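You operate a simulated robot arm through the tools that you are given. There is no shell and no other tool. Be economical: measure what you need, move in short steps, check, and stop when the job is done.

Carry out the task below with a simulated robot arm. There is one attempt and no reset: what you move stays moved.

Task
Measure the beige roller and lay it in the blue tray with its ring.
Fine: the card names the ring, which lies in the top bench drawer; leave the jaw fully open and the drawer shut. Set down upright: beige roller.

The check looks at the end state, three seconds after you hand in, the way a careful person would. Anything else that was tipped, shoved, dropped, spilled or broken makes it a failure.

Robot
A 6-joint arm with a fingered hand, on a carriage that runs on a rail from [-0.5, 107.7] to [0.5, -106.3] (x, y) and turns from -3.56 to 2.234 rad about z. Base frame: it is fixed where the carriage stands at the start and does not move with it; the origin is on the floor, on the carriage's upright axis, x ahead of it, y to its left, z up; the surface under the hand at the start is at about z = 86. Units: cm, rad, N and s.
Its first joint turns from -2.897 to 2.897 rad. Places, roughly: caliper jaw [70, -40, 90]; caliper knob [60, -50, 90]; gap of the caliper [70, -40, 90]; inside of the blue tray [50, -20, 90]; top bench drawer [60, -40, 70]. Payload 4 kg.
The tool frame sits at the grasp point between the pads (the TCP): z along the fingers, y along the line on which they close. The tips reach 2.6 cm beyond it. The gripper opens to 13.2 cm. The gripper's body begins 7.3 cm behind the TCP. The gripper is a hand of 4 fingers: y runs from the thumb to the fingers, the wrist lies at [0, 0, -23.9] in the tool frame.
Orientation is that of the tool frame in the base frame, as a unit quaternion [w, x, y, z]. With the fingers straight down and closing along the base's y, the tool's x points along the base's -x, its y along +y and its z along -z.

Tools
- The arm moves only by the tool apply_moves. Its argument "motion" is a list of rows, each an object of numbers (a shift or turn left out is 0): "rx", "ry", "rz": the turn, a rotation vector about the base's x, y, z in rad; "tx", "ty", "tz": the shift along the base's x, y, z in cm. In form: [{"rx": .., "ry": .., "rz": .., "tx": .., "ty": .., "tz": ..}, ...]. A call has 1 to 20 rows; each row is the pose to reach, as a shift and turn from the pose commanded when the call began. Each row takes 0.2 s and may step no farther than 5 cm and 0.15 rad from the row before; otherwise, the whole call is refused. Where a pose cannot be reached the arm comes as near as it can. A force on the tool above 40 N (or 10 N above the force at the start of the call, whichever is more), or a blocked arm, ends the call early, and 0.2 s more pass. In this call time passes only in rows, and 0.2 s behind the last. It gives the time, the measured TCP pose, the force on the tool (base axes), the opening and the grip force at its end, in the units of the frame above (readings bear some noise), with the torque about the TCP (base axes, N m) and any sound that the robot's microphone picked up, and new pictures: "pictures" is both (left out), scene, wrist or none.
- Cameras (640 x 400 px; columns grow to the right, rows downward): "scene" is now at [28.63, 11.69, 126.41]; the picture's right is [-0.88, -0.47, 0.00], its down [-0.29, 0.55, -0.78] and it looks along [0.37, -0.69, -0.62] (base axes); focal length 268 px, centre (320, 200). "wrist" rides on the gripper at [6.8, 0.2, -9.7] in the tool frame; the picture's right is [-0.03, 1.00, 0.00], its down [-0.82, -0.02, -0.58] and it looks along [-0.58, -0.01, 0.82] (tool axes); focal length 270 px, centre (320, 200). There is no depth. A picture from a camera that has moved, and an enlarged one, comes with that camera's place and axes in the base frame and with its lens.
- lift_body(by): slides the trunk up (or, below 0, down) by that many cm; the arm and the scene camera ride with it, the base frame stays. It gives what a move gives, with no picture.
- steer(legs): drives the robot by 1 to 6 legs, each [ahead, left, turn to the left] in cm, cm and rad, along the robot's own axes; the way and the turn of a leg run together, so that a leg with both is an arc; at most 150 cm and 3.142 rad a leg. The arm and the cameras ride along, it lands a little off, and it stops where it bumps. It keeps to its track: a leg is cut to what the track allows. It gives what a move gives, and a new picture of the scene camera.
- curl_fingers(finger1, finger2, finger3, thumb_bend): sets how far each is bent, from 0 (flat) to 1 (curled in); at 0.3 the hand is open as for a grip, at 0.7 the pads meet at the TCP. One left out holds its place. A second passes; each finger stops where it meets its share of the squeeze, and holds until it gets a number again. It is the only way to open and close the hand. It gives what a move gives, with no picture; readings hold the bend of each and the force on the fingers (four entries, about 0 where the hand has none), thumb and palm.
- turn_head(pan, tilt): turns the head with the scene camera to pan (to the left, within 2.496 rad either way) and tilt (down, from -0.506 to 1.204), counted from straight ahead of the robot. It gives what a move gives, and a new picture of the scene camera.
- inspect(camera, box): a new picture of the part [left, top, right, bottom] of that camera's present view, enlarged. It takes no simulated time.
- hand_in(): hands the job in; it is judged then, once.

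Go step by step. Nothing tells you exact positions but the pictures and the camera data: compare them with the known pose of the tool, close in by small moves and look again before you grip or let go. The budget is 120 turns and 260 pictures, counting those below and the enlarged ones. Unless the task says otherwise, let go and move clear before handing in, and close with one line.

The tools are called after "Request:" by a JSON object that holds its "fn" and its "kwargs". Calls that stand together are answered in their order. apply_moves: Moves the arm, as the interface text tells. Its arguments: {"type":"object","properties":{"motion":{"type":"array"},"pictures":{"type":"string","enum":["both","scene","wrist","none"]}},"required":["motion"]} The other tools are called the same way: lift_body (by) slides the trunk up or down; curl_fingers (finger1, finger2, finger3, thumb_bend) moves the fingers one by one; steer (legs) drives the base; turn_head (pan, tilt) turns the head that bears the scene camera; inspect (camera, box) takes an enlarged picture of a part of a camera's view; hand_in () hands the job in.

At the start:

```text
time: 0.0
tcp_pos: [46.18, -58.96, 106.45]
orientation: [0.0, 0.0, 1.0, 0.0]
contact_force: [-0.1, 0.3, 0.7]
wrist_torque: [-0.05, 0.01, 0.04]
width: 13.19
gripper_force: 0.0
shape: jaw
bend: [0.3, 0.3, 0.3, 0.3]
finger forces: [0.1, 0.0, 0.1, 0.0, 0.0, 0.0]
trunk travel left (down, up): [-27.5, 35.3]
robot x, y, heading: [-0.0, -0.23, -0.0]
head pan, tilt: [-1.086, 0.668]
```

scene: 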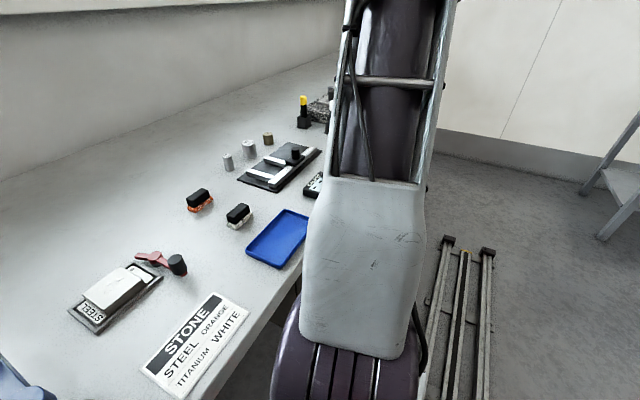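
wrist: 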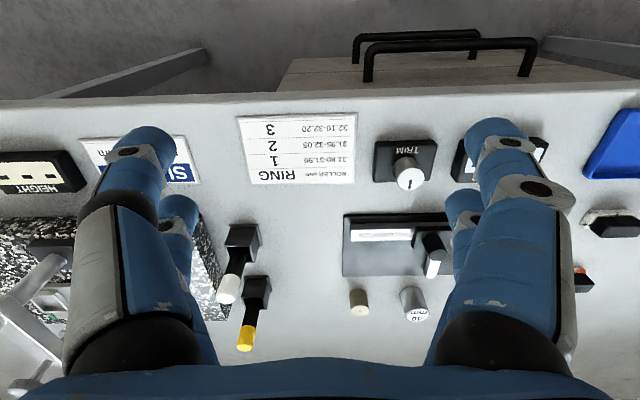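

I see a bench with a caliper, rollers, the ring card, the blue tray, and drawer handles below. I'll look closer at each first.

Request:
{"fn": "inspect", "kwargs": {"camera": "wrist", "box": [200, 100, 460, 262]}}

Request:
{"fn": "inspect", "kwargs": {"camera": "wrist", "box": [330, 180, 490, 340]}}

Request:
{"fn": "inspect", "kwargs": {"camera": "scene", "box": [180, 80, 340, 280]}}

```text
2.46 times, centred on (330, 181) of wrist
camera zoom: at [39.42, -58.75, 116.12], right [0.03, 1.0, 0.0], down [0.82, -0.02, 0.58], along [0.58, -0.01, -0.82], focal length 665 px, centre (295, 247)
```

zoom: 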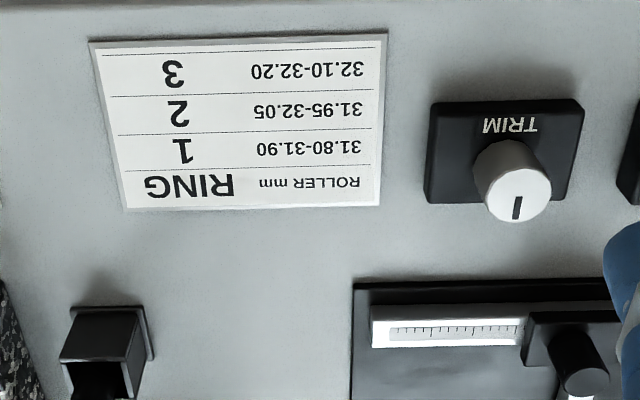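

```text
2.50 times, centred on (410, 260) of wrist
camera zoom: at [39.42, -58.75, 116.12], right [0.03, 1.0, 0.0], down [0.82, -0.02, 0.58], along [0.58, -0.01, -0.82], focal length 676 px, centre (95, 50)
```

zoom: 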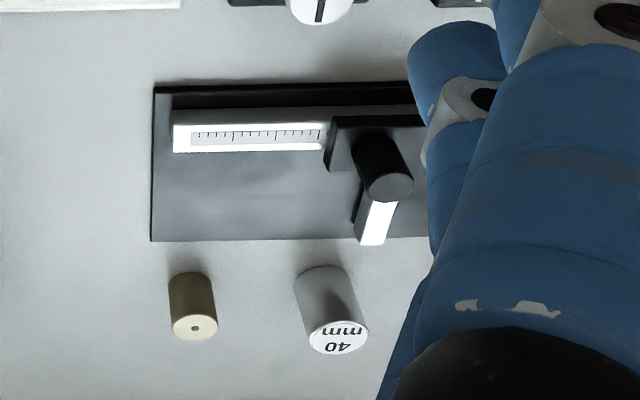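

```text
2.00 times, centred on (260, 180) of scene
camera zoom: at [28.63, 11.69, 126.41], right [-0.88, -0.47, 0.0], down [-0.29, 0.55, -0.78], along [0.37, -0.69, -0.62], focal length 535 px, centre (440, 240)
```

zoom: 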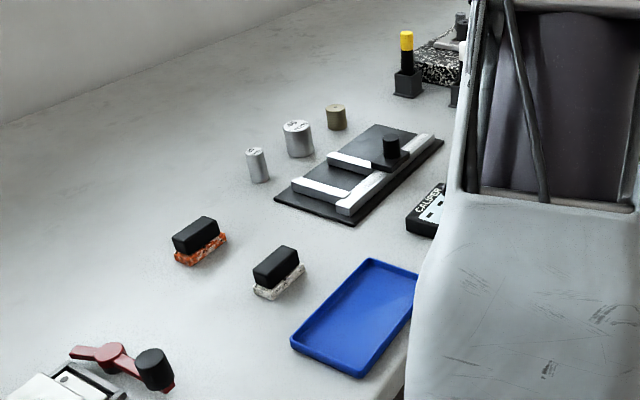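

The gripper covers part of the caliper. I'll shift the hand along +y at height to view the caliper, display, and tray.

Request:
{"fn": "apply_moves", "kwargs": {"motion": [{"ty": 4, "tz": 2}, {"ty": 8, "tz": 4}, {"ty": 12, "tz": 6}, {"ty": 16, "tz": 8, "tx": 3}, {"ty": 20, "tz": 8, "tx": 6}, {"ty": 24, "tz": 8, "tx": 8}]}}

Request:
{"fn": "turn_head", "kwargs": {"pan": -1.3, "tilt": 0.5}}

```text
refused: row 4 steps farther than a row can; nothing moved
```

```text
time: 0.7
tcp_pos: [46.2, -58.91, 106.41]
orientation: [0.0, 0.0, 1.0, 0.0]
contact_force: [0.9, 0.4, 0.8]
wrist_torque: [0.0, 0.03, -0.05]
width: 13.19
gripper_force: 0.1
shape: jaw
bend: [0.3, 0.3, 0.3, 0.3]
finger forces: [0.0, 0.0, 0.1, 0.1, 0.0, 0.0]
trunk travel left (down, up): [-27.5, 35.3]
robot x, y, heading: [0.06, 0.24, -0.002]
head pan, tilt: [-1.3, 0.499]
camera scene: at [27.06, 10.55, 127.91], right [-0.96, -0.27, 0.0], down [-0.13, 0.46, -0.88], along [0.24, -0.85, -0.48], focal length 268 px, centre (320, 200)
```

scene: 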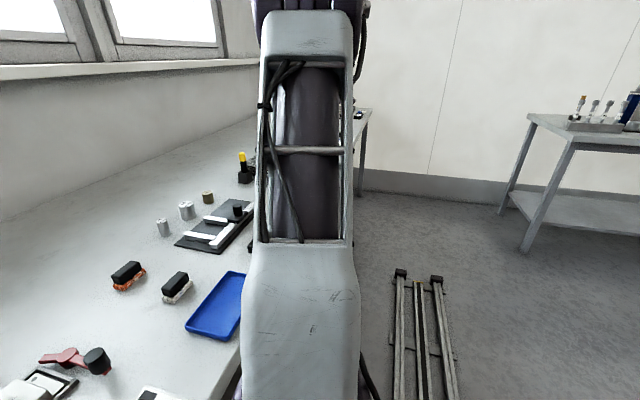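

Bench and rail are clear; I'll repeat the hand move with smaller steps.

Request:
{"fn": "apply_moves", "kwargs": {"motion": [{"ty": 4, "tz": 2}, {"ty": 8, "tz": 4}, {"ty": 12, "tz": 6}, {"ty": 15, "tz": 8, "tx": 2}, {"ty": 18, "tz": 8, "tx": 4}, {"ty": 20, "tz": 8, "tx": 6}]}}

```text
time: 2.1
tcp_pos: [52.31, -38.88, 114.48]
orientation: [0.0, 0.001, 1.0, 0.0]
contact_force: [0.5, 0.8, 1.1]
wrist_torque: [-0.01, 0.0, -0.05]
width: 13.19
gripper_force: 0.1
shape: jaw
bend: [0.3, 0.3, 0.3, 0.3]
finger forces: [0.0, 0.0, 0.0, 0.0, 0.1, 0.0]
trunk travel left (down, up): [-27.5, 35.3]
robot x, y, heading: [0.05, -0.13, -0.001]
head pan, tilt: [-1.3, 0.499]
camera scene: at [27.05, 10.53, 127.92], right [-0.96, -0.27, 0.0], down [-0.13, 0.46, -0.88], along [0.23, -0.85, -0.48], focal length 268 px, centre (320, 200)
camera wrist: at [45.47, -38.73, 124.1], right [0.03, 1.0, 0.0], down [0.82, -0.02, 0.58], along [0.58, -0.01, -0.82], focal length 270 px, centre (320, 200)
```

scene: 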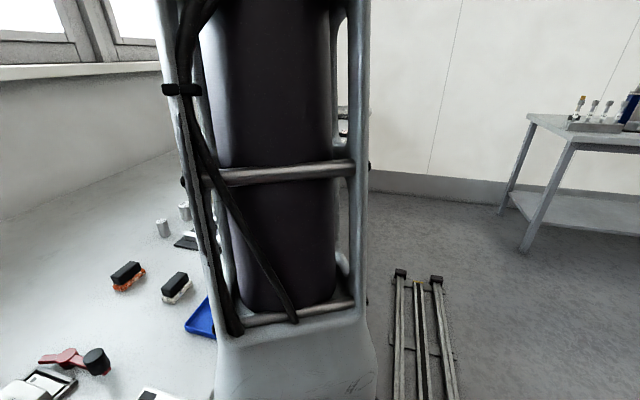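
wrist: 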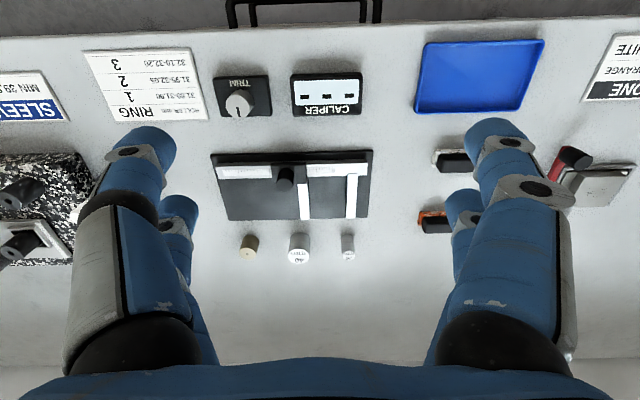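

Request:
{"fn": "inspect", "kwargs": {"camera": "wrist", "box": [200, 60, 392, 180]}}

Request:
{"fn": "inspect", "kwargs": {"camera": "wrist", "box": [200, 140, 392, 260]}}

```text
3.33 times, centred on (296, 120) of wrist
camera zoom: at [45.47, -38.73, 124.1], right [0.03, 1.0, 0.0], down [0.82, -0.02, 0.58], along [0.58, -0.01, -0.82], focal length 901 px, centre (400, 467)
```

zoom: 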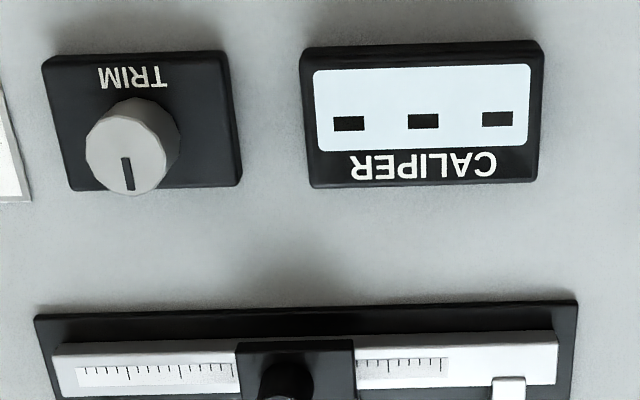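

```text
3.33 times, centred on (296, 200) of wrist
camera zoom: at [45.47, -38.73, 124.1], right [0.03, 1.0, 0.0], down [0.82, -0.02, 0.58], along [0.58, -0.01, -0.82], focal length 901 px, centre (400, 200)
```

zoom: 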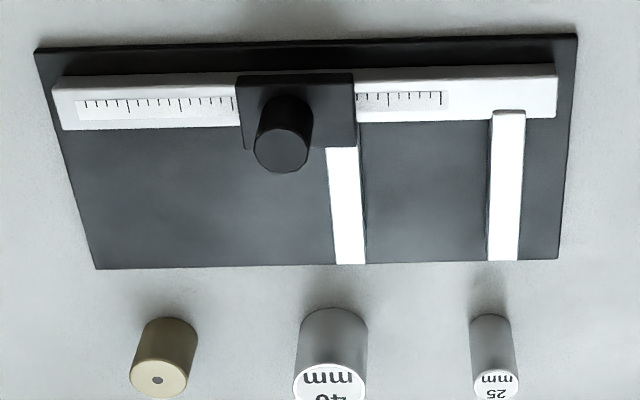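

The caliper has a fixed jaw (+y side), a sliding jaw with black knob, a display reading "- - -", a TRIM knob and 40/25 mm gauges. I'll swing the arm to straight ahead of the robot, then drive the carriage alongside the caliper.

Request:
{"fn": "apply_moves", "kwargs": {"motion": [{"ty": 4, "tx": 1, "tz": 1}, {"ty": 8, "tx": 2, "tz": 2}, {"ty": 12, "tx": 3, "tz": 3}, {"ty": 16, "tx": 4, "tz": 4}, {"ty": 20, "tx": 5, "tz": 5}, {"ty": 24, "tx": 6, "tz": 6}, {"ty": 28, "tx": 7, "tz": 7}, {"ty": 32, "tx": 8, "tz": 8}, {"ty": 35, "tx": 8, "tz": 8}], "pictures": "none"}}

Request:
{"fn": "steer", "kwargs": {"legs": [[0, -40, 0]]}}

Request:
{"fn": "turn_head", "kwargs": {"pan": -0.3, "tilt": 0.9}}

```text
time: 4.1
tcp_pos: [60.15, -3.72, 122.22]
orientation: [0.0, 0.0, 1.0, 0.0]
contact_force: [0.5, -0.4, 0.2]
wrist_torque: [0.0, 0.01, 0.01]
width: 13.18
gripper_force: 0.1
shape: jaw
bend: [0.3, 0.3, 0.3, 0.3]
finger forces: [0.0, 0.1, 0.0, 0.0, 0.0, 0.1]
trunk travel left (down, up): [-27.5, 35.3]
robot x, y, heading: [0.35, -0.08, 0.001]
head pan, tilt: [-1.3, 0.499]
```

```text
time: 6.6
tcp_pos: [60.31, -43.12, 122.34]
orientation: [0.0, -0.003, 1.0, 0.001]
contact_force: [-0.3, 0.8, -0.4]
wrist_torque: [-0.03, -0.01, 0.03]
width: 13.17
gripper_force: 0.1
shape: jaw
bend: [0.3, 0.3, 0.3, 0.3]
finger forces: [0.0, 0.0, 0.0, 0.0, 0.0, 0.1]
trunk travel left (down, up): [-27.5, 35.3]
robot x, y, heading: [0.29, -39.77, 0.002]
head pan, tilt: [-1.3, 0.499]
camera scene: at [27.19, -28.88, 127.91], right [-0.96, -0.27, 0.0], down [-0.13, 0.46, -0.88], along [0.24, -0.84, -0.48], focal length 268 px, centre (320, 200)
```

scene: 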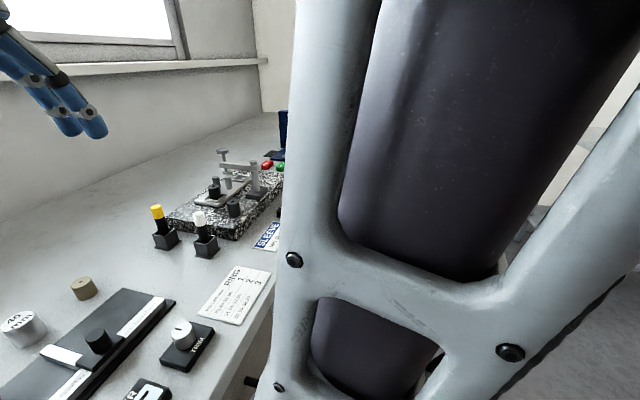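

```text
time: 7.9
tcp_pos: [60.45, -43.06, 122.29]
orientation: [0.001, -0.002, 1.0, 0.001]
contact_force: [0.1, 0.3, 0.8]
wrist_torque: [0.03, 0.02, -0.01]
width: 13.19
gripper_force: 0.0
shape: jaw
bend: [0.3, 0.3, 0.3, 0.3]
finger forces: [0.1, 0.0, 0.0, 0.0, 0.0, 0.1]
trunk travel left (down, up): [-27.5, 35.3]
robot x, y, heading: [0.39, -39.55, 0.003]
head pan, tilt: [-0.3, 0.901]
camera scene: at [31.94, -22.33, 124.53], right [-0.29, -0.96, 0.0], down [-0.75, 0.23, -0.62], along [0.59, -0.18, -0.78], focal length 268 px, centre (320, 200)
```

scene: 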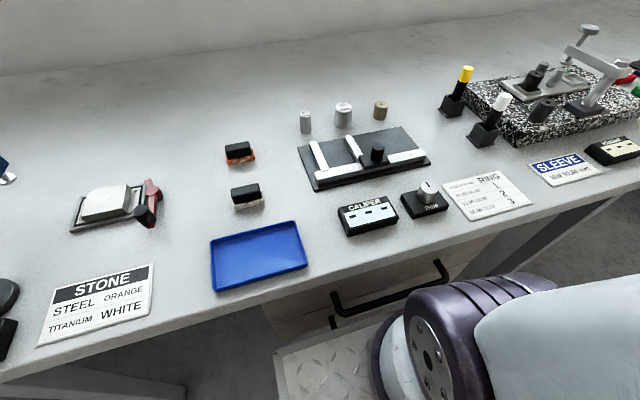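

Now I have an unobstructed view. Zooming in on caliper and drawer.

Request:
{"fn": "inspect", "kwargs": {"camera": "scene", "box": [280, 90, 450, 196]}}

Request:
{"fn": "inspect", "kwargs": {"camera": "scene", "box": [260, 180, 500, 330]}}

```text
3.76 times, centred on (365, 143) of scene
camera zoom: at [31.94, -22.33, 124.53], right [-0.29, -0.96, 0.0], down [-0.75, 0.23, -0.62], along [0.59, -0.18, -0.78], focal length 1008 px, centre (151, 415)
```

zoom: 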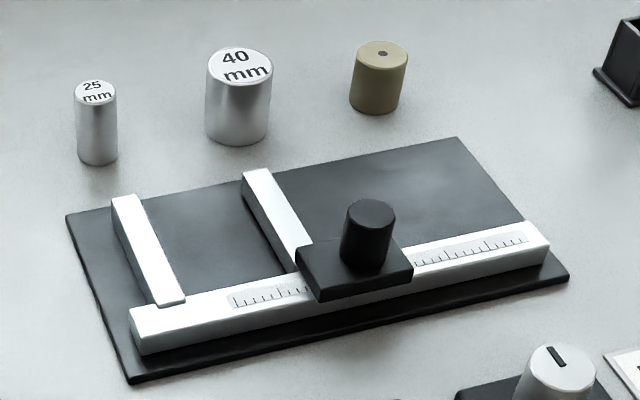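

```text
2.67 times, centred on (380, 255) of scene
camera zoom: at [31.94, -22.33, 124.53], right [-0.29, -0.96, 0.0], down [-0.75, 0.23, -0.62], along [0.59, -0.18, -0.78], focal length 714 px, centre (160, 53)
```

zoom: 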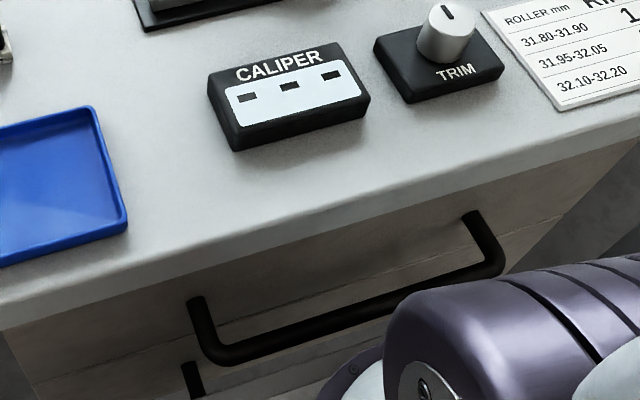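

The jaw gap is about 6 cm, the knob near (65, -44, 92), the roller near (82, -52.7). Before gripping I'll look at the hand itself to know the finger spread.

Request:
{"fn": "turn_head", "kwargs": {"pan": -0.7, "tilt": 0.2}}

```text
time: 9.0
tcp_pos: [60.43, -43.19, 122.32]
orientation: [0.001, -0.002, 1.0, 0.0]
contact_force: [-0.1, -0.4, -0.3]
wrist_torque: [0.02, 0.03, 0.0]
width: 13.18
gripper_force: 0.1
shape: jaw
bend: [0.3, 0.3, 0.3, 0.3]
finger forces: [0.0, 0.0, 0.0, 0.1, 0.0, 0.0]
trunk travel left (down, up): [-27.5, 35.3]
robot x, y, heading: [0.47, -39.55, 0.002]
head pan, tilt: [-0.7, 0.201]
camera scene: at [31.88, -26.09, 130.67], right [-0.64, -0.77, 0.0], down [-0.15, 0.13, -0.98], along [0.75, -0.63, -0.2], focal length 268 px, centre (320, 200)
```

scene: 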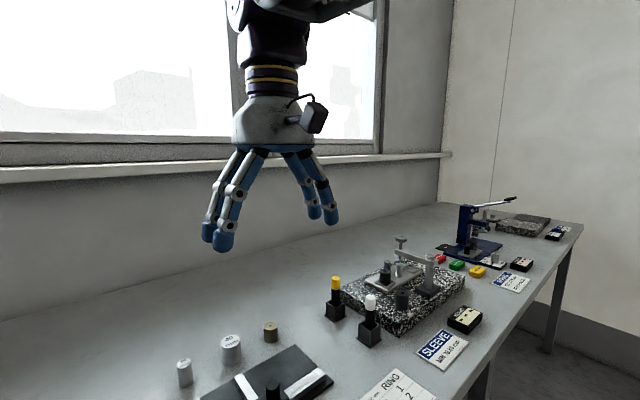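

The hand has two fingers on each side (about ±2 cm in x). I'll lower above the caliper knob and check.

Request:
{"fn": "apply_moves", "kwargs": {"motion": [{"tx": 2, "tz": -4}, {"tx": 4.8, "ty": -0.7, "tz": -8}, {"tx": 4.8, "ty": -0.7, "tz": -12}, {"tx": 4.8, "ty": -0.7, "tz": -16}, {"tx": 4.8, "ty": -0.7, "tz": -20}], "pictures": "wrist"}}

Request:
{"fn": "turn_head", "kwargs": {"pan": -0.5, "tilt": 0.8}}

```text
time: 10.2
tcp_pos: [65.6, -43.67, 102.16]
orientation: [0.0, -0.002, 1.0, -0.001]
contact_force: [-0.3, 0.5, -0.1]
wrist_torque: [0.0, 0.0, 0.03]
width: 13.17
gripper_force: 0.1
shape: jaw
bend: [0.3, 0.3, 0.3, 0.3]
finger forces: [0.0, 0.0, 0.1, 0.0, 0.0, 0.0]
trunk travel left (down, up): [-27.5, 35.3]
robot x, y, heading: [0.25, -39.6, 0.011]
head pan, tilt: [-0.7, 0.201]
camera wrist: at [58.71, -43.55, 111.88], right [0.02, 1.0, 0.0], down [0.82, -0.02, 0.58], along [0.58, -0.01, -0.82], focal length 270 px, centre (320, 200)
```

wrist: 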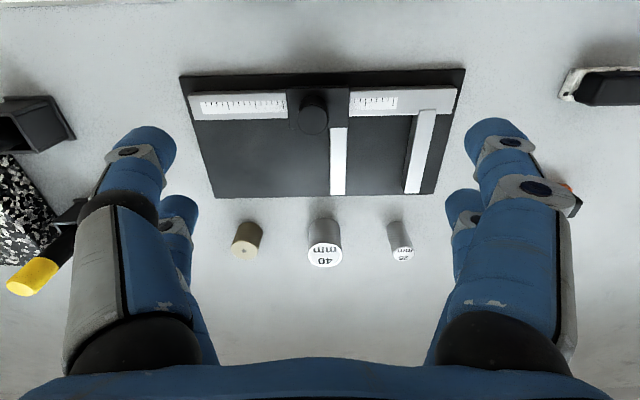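

```text
time: 11.2
tcp_pos: [65.57, -43.71, 102.31]
orientation: [0.0, -0.002, 1.0, 0.0]
contact_force: [-0.4, 0.2, 0.4]
wrist_torque: [0.01, 0.01, 0.01]
width: 13.21
gripper_force: 0.0
shape: jaw
bend: [0.3, 0.3, 0.3, 0.3]
finger forces: [0.0, 0.0, 0.0, 0.0, 0.1, 0.0]
trunk travel left (down, up): [-27.5, 35.3]
robot x, y, heading: [0.69, -39.41, 0.0]
head pan, tilt: [-0.499, 0.799]
camera scene: at [31.82, -23.95, 125.32], right [-0.47, -0.88, 0.0], down [-0.63, 0.34, -0.7], along [0.61, -0.33, -0.72], focal length 268 px, centre (320, 200)
```

scene: 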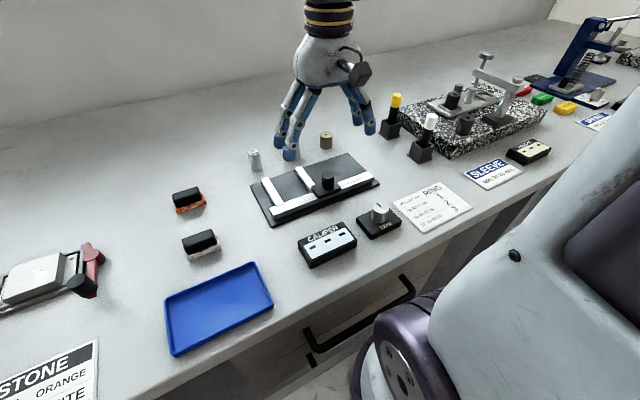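

The knob sits at about (65.1, -44.1). Lowering around it and closing.

Request:
{"fn": "apply_moves", "kwargs": {"motion": [{"tx": -0.4, "ty": -0.3, "tz": -4}, {"tx": -0.4, "ty": -0.3, "tz": -7.5}, {"tx": -0.4, "ty": -0.3, "tz": -9.8}], "pictures": "both"}}

```text
time: 12.0
tcp_pos: [64.9, -44.09, 92.47]
orientation: [0.001, -0.002, 1.0, 0.0]
contact_force: [0.3, 0.1, -0.2]
wrist_torque: [0.03, -0.02, -0.01]
width: 13.19
gripper_force: 0.0
shape: jaw
bend: [0.3, 0.3, 0.3, 0.3]
finger forces: [0.0, 0.0, 0.0, 0.1, 0.0, 0.0]
trunk travel left (down, up): [-27.5, 35.3]
robot x, y, heading: [0.13, -39.36, 0.005]
head pan, tilt: [-0.499, 0.799]
camera scene: at [31.8, -23.95, 125.32], right [-0.47, -0.88, 0.0], down [-0.63, 0.34, -0.7], along [0.61, -0.33, -0.72], focal length 268 px, centre (320, 200)
camera wrist: at [58.12, -43.95, 102.09], right [0.02, 1.0, 0.0], down [0.82, -0.02, 0.58], along [0.58, -0.01, -0.82], focal length 270 px, centre (320, 200)
```

scene: 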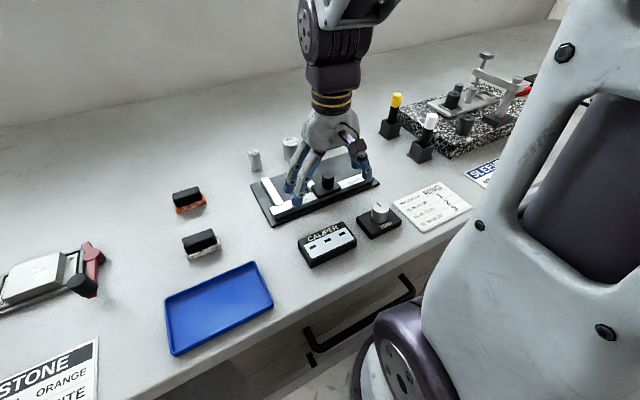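
wrist: 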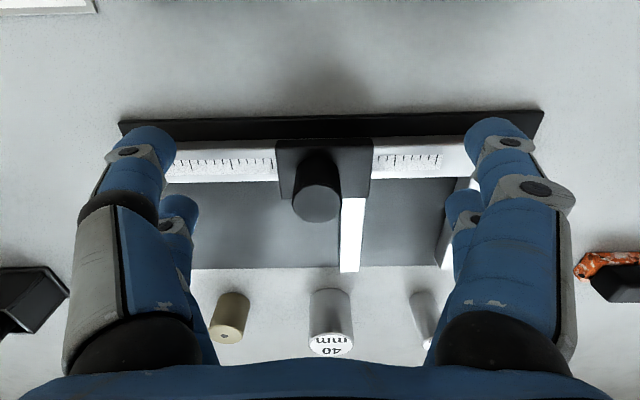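

The knob is between the fingers; closing gently.

Request:
{"fn": "curl_fingers", "kwargs": {"finger1": 0.62, "finger2": 0.62, "finger3": 0.62, "thumb_bend": 0.62}}

Request:
{"fn": "inspect", "kwargs": {"camera": "wrist", "box": [200, 100, 440, 300]}}

```text
time: 13.0
tcp_pos: [64.94, -44.0, 92.36]
orientation: [0.0, -0.002, 1.0, 0.0]
contact_force: [0.2, -0.8, -0.2]
wrist_torque: [-0.04, -0.02, 0.03]
width: 2.66
gripper_force: 0.1
shape: fingers
bend: [0.62, 0.62, 0.62, 0.62]
finger forces: [0.0, 0.0, 0.0, 0.0, 0.1, 0.1]
trunk travel left (down, up): [-27.5, 35.3]
robot x, y, heading: [0.14, -39.29, 0.003]
head pan, tilt: [-0.499, 0.799]
```

```text
2.00 times, centred on (320, 200) of wrist
camera zoom: at [58.13, -43.95, 102.1], right [0.02, 1.0, 0.0], down [0.82, -0.02, 0.58], along [0.58, -0.01, -0.82], focal length 541 px, centre (320, 200)
```

zoom: 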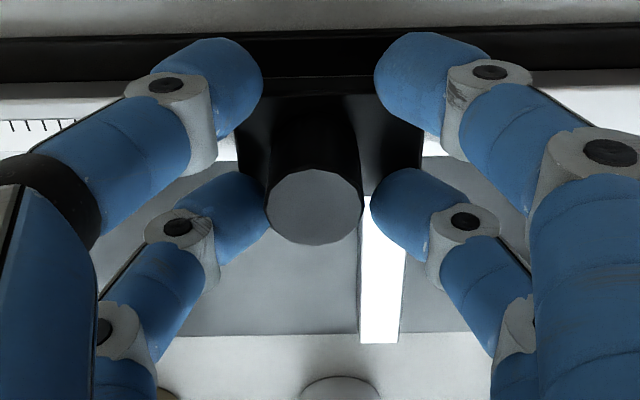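

Request:
{"fn": "curl_fingers", "kwargs": {"finger1": 0.68, "finger2": 0.68, "finger3": 0.68, "thumb_bend": 0.68}}

Request:
{"fn": "apply_moves", "kwargs": {"motion": [{"ty": 1}, {"ty": 2}, {"ty": 3}, {"ty": 4}, {"ty": 4.5}, {"ty": 5}, {"ty": 5.5}, {"ty": 6}, {"ty": 6.5}, {"ty": 7}], "pictures": "both"}}

```text
time: 14.0
tcp_pos: [64.87, -44.07, 92.52]
orientation: [0.0, -0.003, 1.0, 0.0]
contact_force: [1.3, -0.2, -0.7]
wrist_torque: [-0.02, 0.0, -0.04]
width: 0.75
gripper_force: 1.1
shape: fingers
bend: [0.68, 0.67, 0.65, 0.68]
finger forces: [0.0, 0.6, 1.6, 0.0, 0.0, 0.0]
trunk travel left (down, up): [-27.5, 35.3]
robot x, y, heading: [0.45, -39.63, 0.005]
head pan, tilt: [-0.499, 0.799]
```

```text
time: 16.2
tcp_pos: [64.82, -37.25, 92.64]
orientation: [0.0, -0.002, 1.0, -0.001]
contact_force: [2.6, -5.2, 1.6]
wrist_torque: [-0.15, -0.11, -0.03]
width: 0.74
gripper_force: 2.9
shape: fingers
bend: [0.68, 0.68, 0.63, 0.68]
finger forces: [0.0, 0.0, 6.2, 0.1, 0.1, 0.0]
trunk travel left (down, up): [-27.5, 35.3]
robot x, y, heading: [0.36, -39.37, 0.005]
head pan, tilt: [-0.499, 0.799]
camera scene: at [31.83, -23.99, 125.32], right [-0.47, -0.88, 0.0], down [-0.63, 0.34, -0.7], along [0.61, -0.33, -0.72], focal length 268 px, centre (320, 200)
camera wrist: at [58.08, -37.07, 102.19], right [0.02, 1.0, 0.0], down [0.82, -0.02, 0.58], along [0.58, -0.01, -0.82], focal length 270 px, centre (320, 200)
```

scene: 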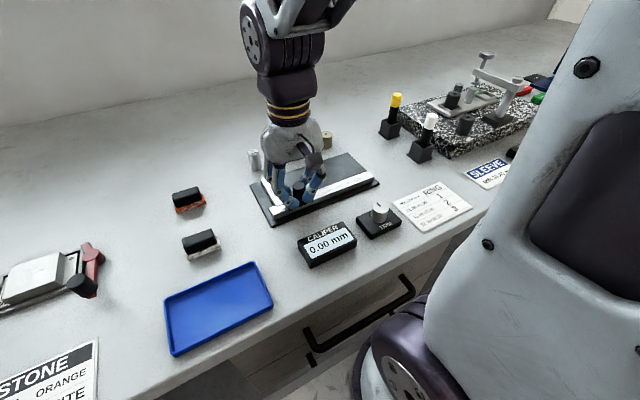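
wrist: 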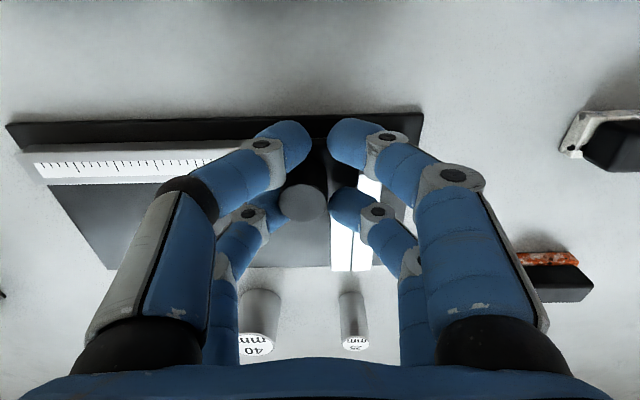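

Request:
{"fn": "inspect", "kwargs": {"camera": "scene", "box": [285, 200, 405, 275]}}

Request:
{"fn": "inspect", "kwargs": {"camera": "wrist", "box": [250, 110, 450, 290]}}

```text
5.33 times, centred on (345, 238) of scene
camera zoom: at [31.83, -23.99, 125.32], right [-0.47, -0.88, 0.0], down [-0.63, 0.34, -0.7], along [0.61, -0.33, -0.72], focal length 1427 px, centre (187, 0)
```

zoom: 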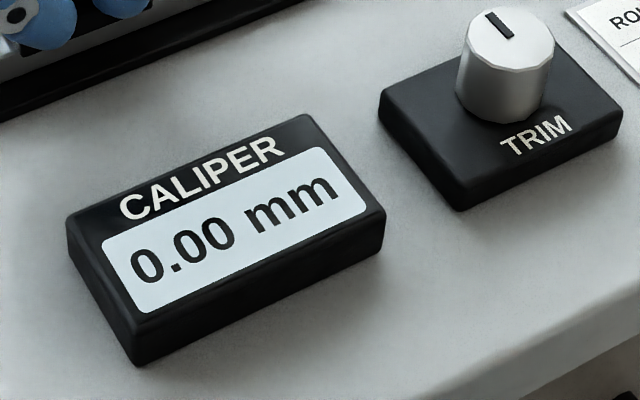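

```text
2.22 times, centred on (350, 200) of wrist
camera zoom: at [58.08, -37.07, 102.19], right [0.02, 1.0, 0.0], down [0.82, -0.02, 0.58], along [0.58, -0.01, -0.82], focal length 601 px, centre (253, 200)
```

zoom: 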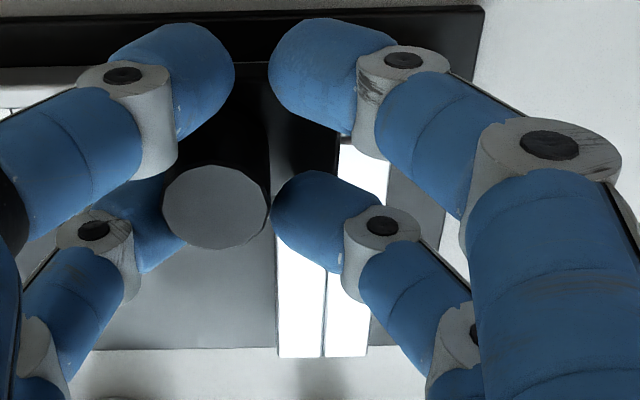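

Closed, the caliper reads 0.00, so the zero is right, though scale must be checked with a gauge later. Now I'll slide the jaw to fully open.

Request:
{"fn": "apply_moves", "kwargs": {"motion": [{"ty": -1}, {"ty": -3}, {"ty": -5}, {"ty": -7}, {"ty": -9}, {"ty": -10}, {"ty": -11}, {"ty": -12}, {"ty": -12.5}], "pictures": "both"}}

```text
time: 18.2
tcp_pos: [64.76, -49.33, 92.57]
orientation: [0.001, -0.003, 1.0, 0.0]
contact_force: [21.8, 24.6, 10.1]
wrist_torque: [1.04, -0.6, -0.87]
width: 0.76
gripper_force: 16.2
shape: fingers
bend: [0.68, 0.43, 0.68, 0.68]
finger forces: [0.0, 32.0, 0.1, 0.0, 0.0, 0.0]
trunk travel left (down, up): [-27.5, 35.3]
robot x, y, heading: [0.38, -39.28, 0.002]
head pan, tilt: [-0.499, 0.799]
camera scene: at [31.84, -23.84, 125.29], right [-0.47, -0.88, 0.0], down [-0.63, 0.34, -0.7], along [0.61, -0.33, -0.72], focal length 268 px, centre (320, 200)
camera wrist: at [58.0, -49.27, 102.1], right [0.02, 1.0, 0.0], down [0.82, -0.02, 0.58], along [0.58, -0.01, -0.82], focal length 270 px, centre (320, 200)
```

scene: 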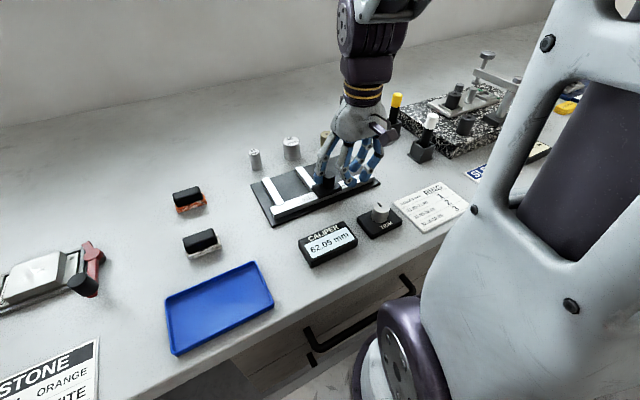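
wrist: 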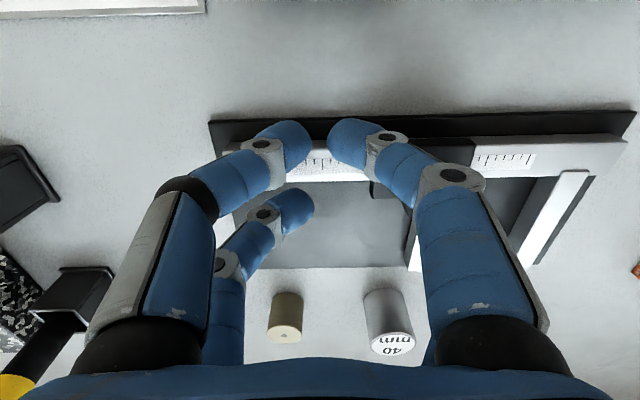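

The jaw stop is about 62 mm, so it was already fully open at the start. I'll recentre on the knob, open the hand, and check nothing shifted.

Request:
{"fn": "apply_moves", "kwargs": {"motion": [{"ty": 1.5}, {"ty": 3}, {"ty": 4.3}, {"ty": 5.3}], "pictures": "none"}}

Request:
{"fn": "curl_fingers", "kwargs": {"finger1": 0.3, "finger2": 0.3, "finger3": 0.3, "thumb_bend": 0.3}}

Request:
{"fn": "inspect", "kwargs": {"camera": "scene", "box": [240, 130, 432, 250]}}

Request:
{"fn": "inspect", "kwargs": {"camera": "wrist", "box": [100, 60, 548, 340]}}

```text
time: 19.2
tcp_pos: [64.68, -44.57, 92.48]
orientation: [-0.003, -0.002, 1.0, 0.0]
contact_force: [3.0, 1.0, 0.1]
wrist_torque: [-0.04, -0.02, -0.05]
width: 0.73
gripper_force: 2.0
shape: fingers
bend: [0.68, 0.65, 0.67, 0.68]
finger forces: [0.0, 2.4, 1.6, 0.0, 0.1, 0.1]
trunk travel left (down, up): [-27.5, 35.3]
robot x, y, heading: [-0.01, -39.44, 0.003]
head pan, tilt: [-0.499, 0.799]
```

```text
time: 20.2
tcp_pos: [64.84, -44.39, 92.48]
orientation: [0.0, -0.003, 1.0, 0.0]
contact_force: [0.2, -0.9, -0.2]
wrist_torque: [0.01, 0.01, 0.01]
width: 13.24
gripper_force: 0.0
shape: fingers
bend: [0.3, 0.3, 0.3, 0.3]
finger forces: [0.0, 0.1, 0.0, 0.0, 0.0, 0.1]
trunk travel left (down, up): [-27.5, 35.3]
robot x, y, heading: [0.5, -39.19, 0.009]
head pan, tilt: [-0.499, 0.799]
```

```text
3.33 times, centred on (336, 190) of scene
camera zoom: at [31.82, -23.95, 125.32], right [-0.47, -0.88, 0.0], down [-0.63, 0.34, -0.7], along [0.61, -0.33, -0.72], focal length 892 px, centre (267, 233)
```

zoom: 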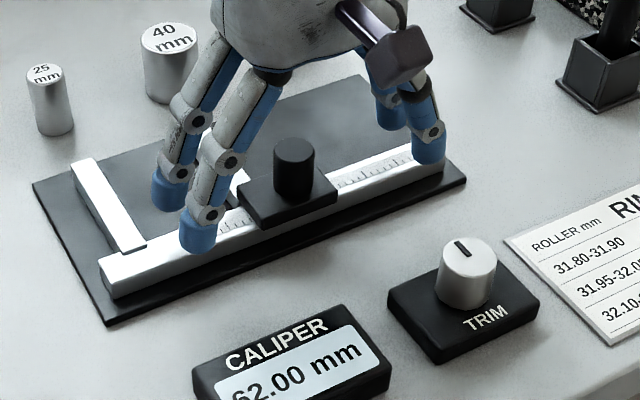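

```text
1.43 times, centred on (324, 200) of wrist
camera zoom: at [57.98, -44.25, 102.16], right [0.02, 1.0, 0.0], down [0.82, -0.02, 0.58], along [0.58, -0.01, -0.82], focal length 386 px, centre (314, 200)
```

zoom: 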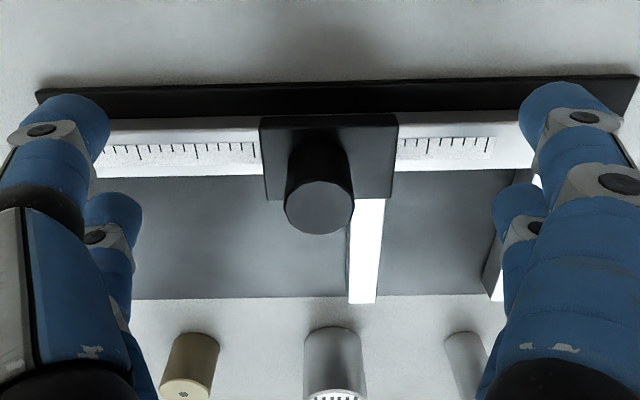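

Fully open equals 62.00 on the display and nothing has shifted. Next I lift, narrow the fingers so they clear the 40 mm gauge, and go above the beige roller near (81.9, -52.7).

Request:
{"fn": "apply_moves", "kwargs": {"motion": [{"tz": 4}, {"tz": 8}, {"tz": 11, "tx": 3, "ty": -1.5}, {"tz": 12, "tx": 7, "ty": -3.5}, {"tz": 12, "tx": 11, "ty": -5.5}, {"tz": 12, "tx": 15, "ty": -7}, {"tz": 12, "tx": 17, "ty": -8.3}], "pictures": "none"}}

Request:
{"fn": "curl_fingers", "kwargs": {"finger1": 0.48, "finger2": 0.48, "finger3": 0.48, "thumb_bend": 0.48}}

Request:
{"fn": "apply_moves", "kwargs": {"motion": [{"tz": -2}, {"tz": -4}], "pictures": "both"}}

```text
time: 21.8
tcp_pos: [81.91, -52.51, 104.59]
orientation: [0.0, -0.003, 1.0, 0.0]
contact_force: [-0.8, 0.4, 1.3]
wrist_torque: [0.01, -0.01, 0.03]
width: 13.23
gripper_force: 0.0
shape: fingers
bend: [0.3, 0.3, 0.3, 0.3]
finger forces: [0.1, 0.2, 0.0, 0.0, 0.0, 0.0]
trunk travel left (down, up): [-27.5, 35.3]
robot x, y, heading: [0.12, -39.49, 0.005]
head pan, tilt: [-0.499, 0.799]
```

```text
time: 22.8
tcp_pos: [81.8, -52.57, 104.52]
orientation: [0.0, -0.004, 1.0, 0.0]
contact_force: [-0.1, 0.1, 1.0]
wrist_torque: [0.02, -0.01, -0.01]
width: 7.31
gripper_force: 0.1
shape: fingers
bend: [0.48, 0.48, 0.48, 0.48]
finger forces: [0.0, 0.0, 0.0, 0.0, 0.1, 0.0]
trunk travel left (down, up): [-27.5, 35.3]
robot x, y, heading: [-0.07, -39.77, 0.005]
head pan, tilt: [-0.499, 0.799]
```

```text
time: 23.4
tcp_pos: [81.88, -52.61, 100.53]
orientation: [0.0, -0.002, 1.0, 0.0]
contact_force: [-0.3, 0.2, 0.1]
wrist_torque: [0.04, 0.0, 0.01]
width: 7.31
gripper_force: 0.2
shape: fingers
bend: [0.48, 0.48, 0.48, 0.48]
finger forces: [0.0, 0.1, 0.0, 0.0, 0.0, 0.0]
trunk travel left (down, up): [-27.5, 35.3]
robot x, y, heading: [0.15, -39.31, 0.004]
head pan, tilt: [-0.499, 0.799]
camera scene: at [31.81, -23.95, 125.32], right [-0.47, -0.88, 0.0], down [-0.63, 0.34, -0.7], along [0.61, -0.33, -0.72], focal length 268 px, centre (320, 200)
camera wrist: at [75.13, -52.56, 110.08], right [0.02, 1.0, 0.0], down [0.82, -0.02, 0.58], along [0.58, -0.01, -0.82], focal length 270 px, centre (320, 200)
```

scene: 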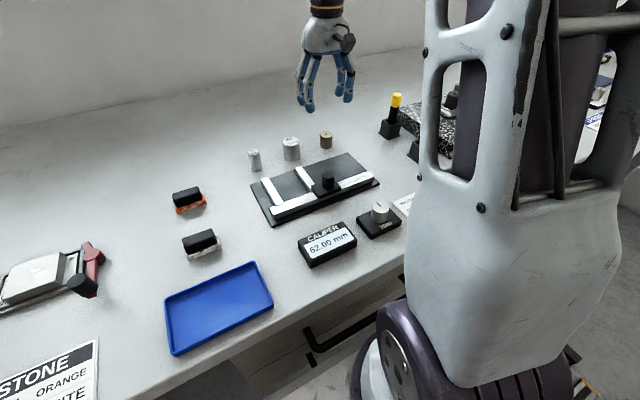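
wrist: 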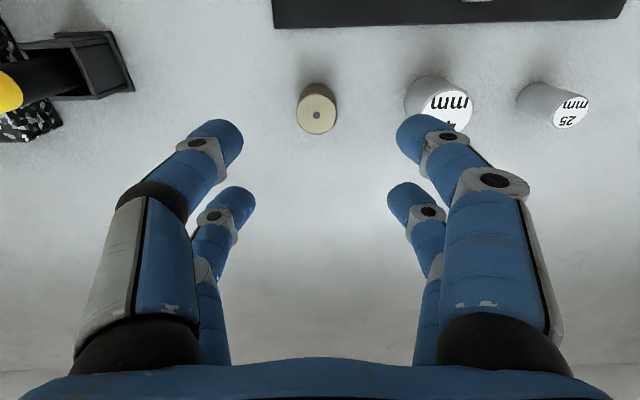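

The roller is at about (81.7, -52.9). Lowering straight onto it.

Request:
{"fn": "apply_moves", "kwargs": {"motion": [{"ty": -0.3, "tx": -0.15, "tz": -3}, {"ty": -0.3, "tx": -0.15, "tz": -6}, {"ty": -0.3, "tx": -0.15, "tz": -8.5}, {"ty": -0.3, "tx": -0.15, "tz": -10.7}], "pictures": "both"}}

Request:
{"fn": "inspect", "kwargs": {"camera": "scene", "box": [240, 90, 400, 190]}}

```text
time: 24.4
tcp_pos: [81.58, -52.9, 89.91]
orientation: [0.0, -0.003, 1.0, 0.001]
contact_force: [-0.1, -0.8, 0.1]
wrist_torque: [-0.02, 0.01, -0.03]
width: 7.29
gripper_force: 0.1
shape: fingers
bend: [0.48, 0.48, 0.48, 0.48]
finger forces: [0.0, 0.1, 0.0, 0.0, 0.1, 0.0]
trunk travel left (down, up): [-27.5, 35.3]
robot x, y, heading: [0.05, -39.66, 0.002]
head pan, tilt: [-0.499, 0.799]
camera scene: at [31.8, -23.95, 125.32], right [-0.47, -0.88, 0.0], down [-0.63, 0.34, -0.7], along [0.61, -0.33, -0.72], focal length 268 px, centre (320, 200)
camera wrist: at [74.88, -52.79, 99.62], right [0.02, 1.0, 0.0], down [0.82, -0.02, 0.58], along [0.58, -0.01, -0.82], focal length 270 px, centre (320, 200)
```

scene: 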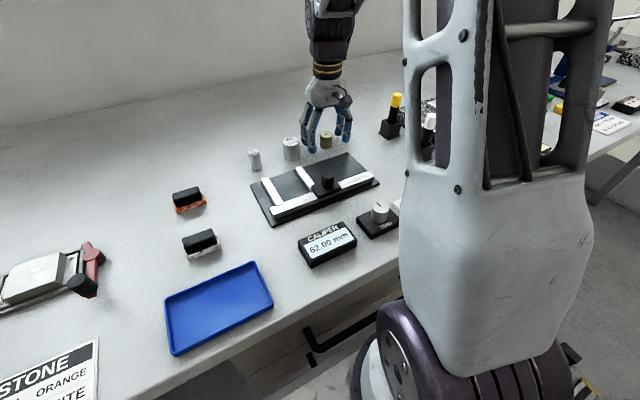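
wrist: 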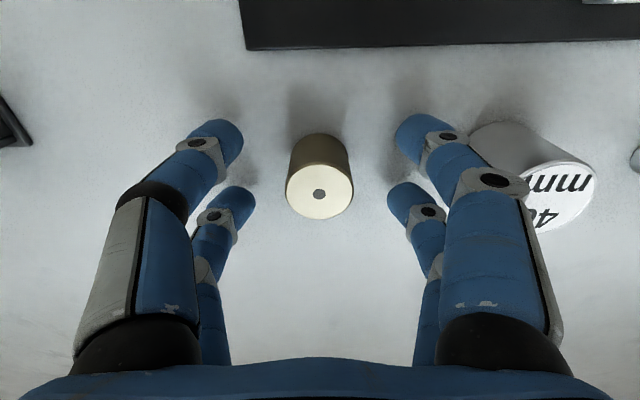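

```text
4.00 times, centred on (320, 140) of scene
camera zoom: at [31.8, -23.95, 125.32], right [-0.47, -0.88, 0.0], down [-0.63, 0.34, -0.7], along [0.61, -0.33, -0.72], focal length 1071 px, centre (320, 440)
```

zoom: 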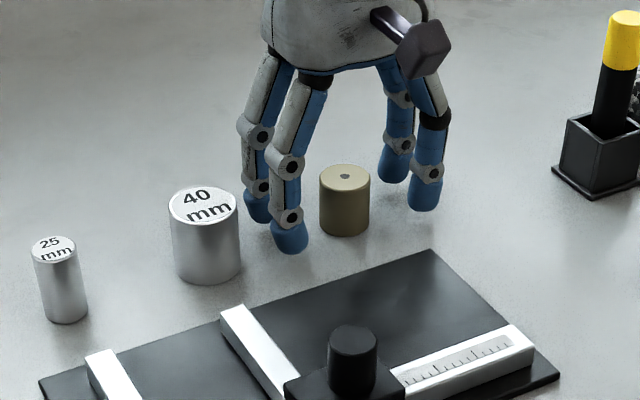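

The roller is centred between the fingers; closing.

Request:
{"fn": "curl_fingers", "kwargs": {"finger1": 0.65, "finger2": 0.65, "finger3": 0.65, "thumb_bend": 0.65}}

Request:
{"fn": "inspect", "kwargs": {"camera": "wrist", "box": [220, 100, 420, 260]}}

```text
time: 25.4
tcp_pos: [81.63, -52.9, 89.98]
orientation: [0.0, -0.003, 1.0, 0.0]
contact_force: [0.3, -0.3, -0.7]
wrist_torque: [0.03, -0.01, 0.01]
width: 1.7
gripper_force: 0.1
shape: fingers
bend: [0.65, 0.65, 0.65, 0.65]
finger forces: [0.0, 0.0, 0.1, 0.1, 0.0, 0.0]
trunk travel left (down, up): [-27.5, 35.3]
robot x, y, heading: [-0.19, -39.67, 0.002]
head pan, tilt: [-0.499, 0.799]
```

```text
2.50 times, centred on (320, 180) of wrist
camera zoom: at [74.89, -52.79, 99.63], right [0.02, 1.0, 0.0], down [0.82, -0.02, 0.58], along [0.58, -0.01, -0.82], focal length 676 px, centre (320, 250)
```

zoom: 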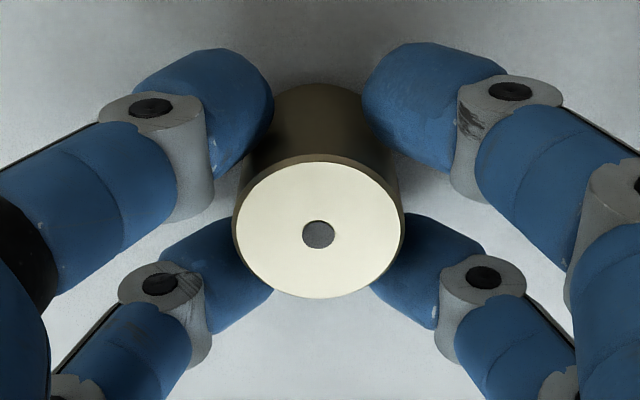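

Request:
{"fn": "curl_fingers", "kwargs": {"finger1": 0.75, "finger2": 0.75, "finger3": 0.75, "thumb_bend": 0.75}}

Request:
{"fn": "inspect", "kwargs": {"camera": "wrist", "box": [220, 100, 420, 260]}}

```text
time: 26.4
tcp_pos: [81.58, -52.88, 89.89]
orientation: [0.001, -0.003, 1.0, -0.001]
contact_force: [-0.8, -0.8, 0.1]
wrist_torque: [-0.02, -0.02, -0.02]
width: 0.28
gripper_force: 14.0
shape: fingers
bend: [0.72, 0.72, 0.72, 0.71]
finger forces: [6.4, 8.5, 6.4, 0.0, 7.3, 0.0]
trunk travel left (down, up): [-27.5, 35.3]
robot x, y, heading: [0.33, -39.48, 0.006]
head pan, tilt: [-0.499, 0.799]
```

```text
2.50 times, centred on (320, 180) of wrist
camera zoom: at [74.89, -52.8, 99.63], right [0.02, 1.0, 0.0], down [0.82, -0.02, 0.58], along [0.58, -0.01, -0.82], focal length 676 px, centre (320, 250)
```

zoom: 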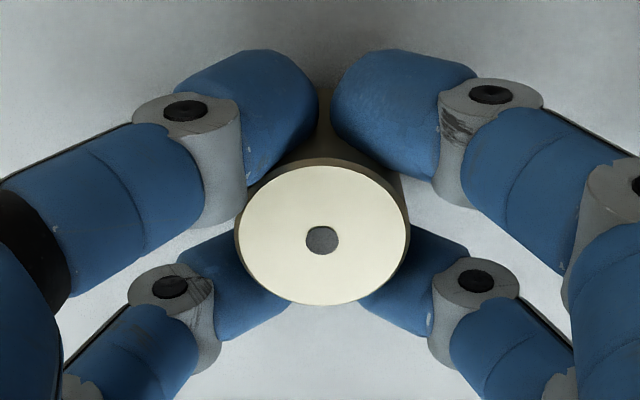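

The roller is firmly held. Lifting and moving above the caliper gap at about (71.5, -38.1).

Request:
{"fn": "apply_moves", "kwargs": {"motion": [{"tz": 2}, {"tz": 5}, {"tz": 8}, {"tz": 9, "tx": -2, "ty": 3}, {"tz": 9, "tx": -4, "ty": 6}, {"tz": 9, "tx": -6, "ty": 9}, {"tz": 9, "tx": -8, "ty": 12}, {"tz": 9, "tx": -10.1, "ty": 14.8}], "pictures": "both"}}

Request:
{"fn": "inspect", "kwargs": {"camera": "wrist", "box": [160, 40, 480, 240]}}

```text
time: 28.2
tcp_pos: [71.6, -38.16, 98.63]
orientation: [0.0, -0.002, 1.0, 0.0]
contact_force: [-0.4, 0.3, -2.0]
wrist_torque: [0.0, 0.06, 0.02]
width: 0.25
gripper_force: 14.6
shape: fingers
bend: [0.72, 0.72, 0.72, 0.71]
finger forces: [6.7, 8.5, 6.8, 0.1, 7.2, 0.0]
trunk travel left (down, up): [-27.5, 35.3]
robot x, y, heading: [-0.19, -39.74, 0.008]
head pan, tilt: [-0.499, 0.799]
camera scene: at [31.85, -23.96, 125.31], right [-0.47, -0.88, 0.0], down [-0.63, 0.34, -0.7], along [0.61, -0.33, -0.72], focal length 268 px, centre (320, 200)
camera wrist: at [64.77, -37.98, 108.35], right [0.02, 1.0, 0.0], down [0.82, -0.02, 0.58], along [0.58, -0.01, -0.82], focal length 270 px, centre (320, 200)
```

scene: 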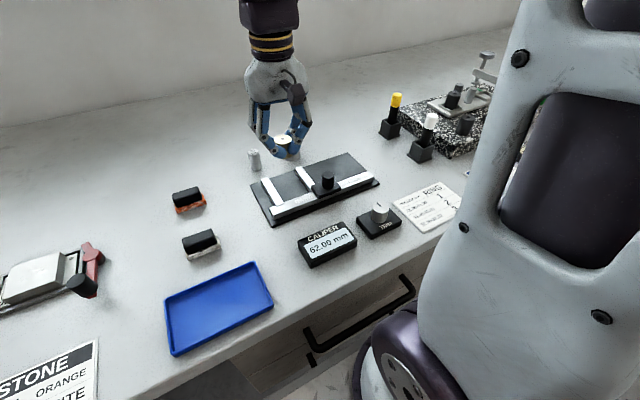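
wrist: 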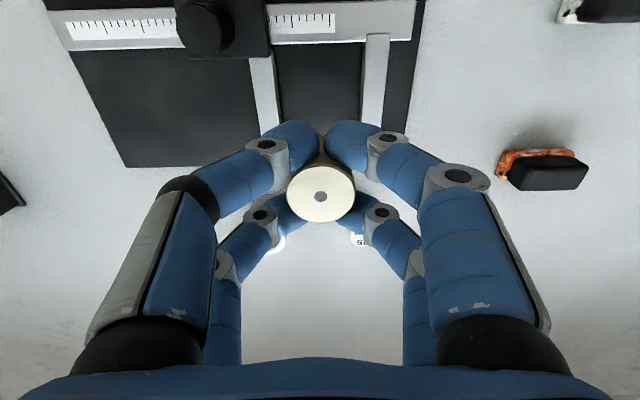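

```text
2.00 times, centred on (320, 140) of wrist
camera zoom: at [64.77, -37.98, 108.35], right [0.02, 1.0, 0.0], down [0.82, -0.02, 0.58], along [0.58, -0.01, -0.82], focal length 541 px, centre (320, 320)
```

zoom: 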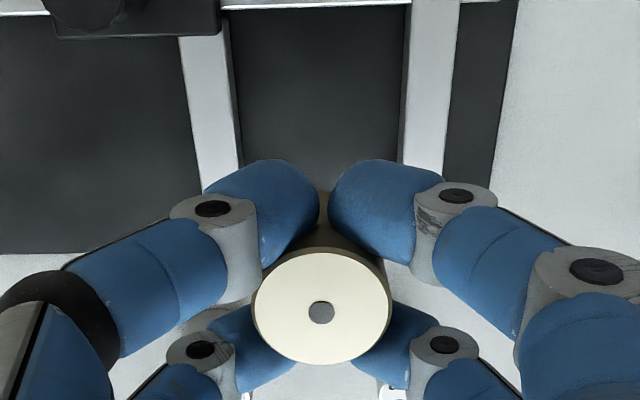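

The roller is centred over the gap. Lowering in small final steps until it touches the plate.

Request:
{"fn": "apply_moves", "kwargs": {"motion": [{"tz": -3}, {"tz": -5.5}, {"tz": -7}, {"tz": -7.3}], "pictures": "both"}}

Request:
{"fn": "inspect", "kwargs": {"camera": "scene", "box": [220, 110, 380, 230]}}

```text
time: 29.2
tcp_pos: [71.59, -38.07, 91.52]
orientation: [0.0, -0.002, 1.0, -0.001]
contact_force: [-0.1, 0.0, -1.6]
wrist_torque: [0.0, 0.01, 0.02]
width: 0.25
gripper_force: 14.7
shape: fingers
bend: [0.72, 0.72, 0.72, 0.72]
finger forces: [6.8, 8.6, 6.8, 0.1, 7.2, 0.1]
trunk travel left (down, up): [-27.5, 35.3]
robot x, y, heading: [0.23, -39.91, 0.001]
head pan, tilt: [-0.499, 0.799]
camera scene: at [31.82, -23.95, 125.32], right [-0.47, -0.88, 0.0], down [-0.63, 0.34, -0.7], along [0.61, -0.33, -0.72], focal length 268 px, centre (320, 200)
camera wrist: at [64.79, -37.89, 101.13], right [0.02, 1.0, 0.0], down [0.82, -0.02, 0.58], along [0.58, -0.01, -0.82], focal length 270 px, centre (320, 200)
```

scene: 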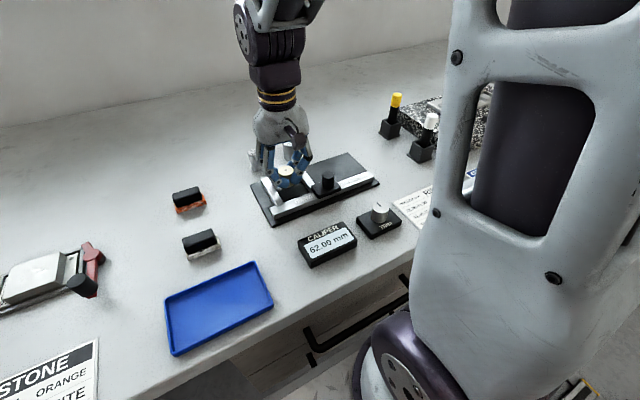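
wrist: 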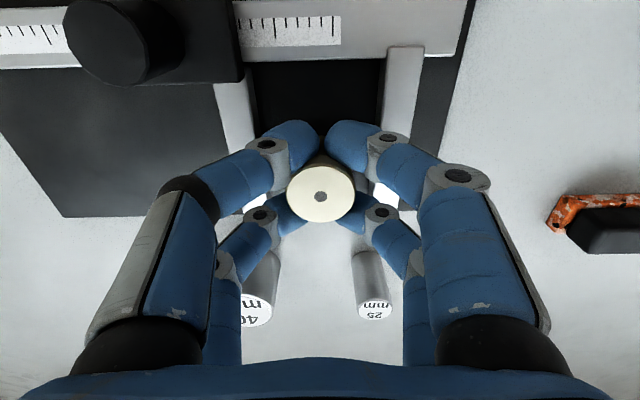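

```text
3.33 times, centred on (300, 170) of scene
camera zoom: at [31.82, -23.95, 125.32], right [-0.47, -0.88, 0.0], down [-0.63, 0.34, -0.7], along [0.61, -0.33, -0.72], focal length 892 px, centre (387, 300)
```

zoom: 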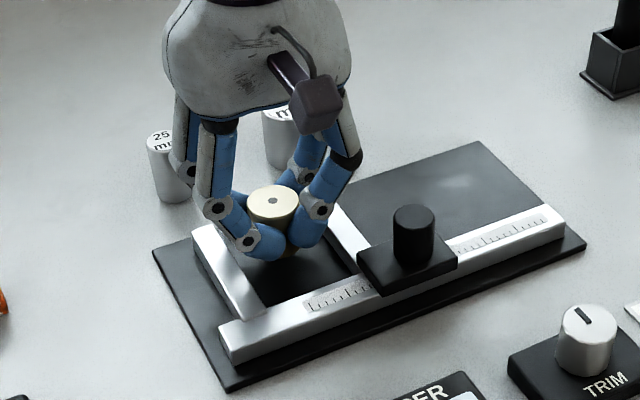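

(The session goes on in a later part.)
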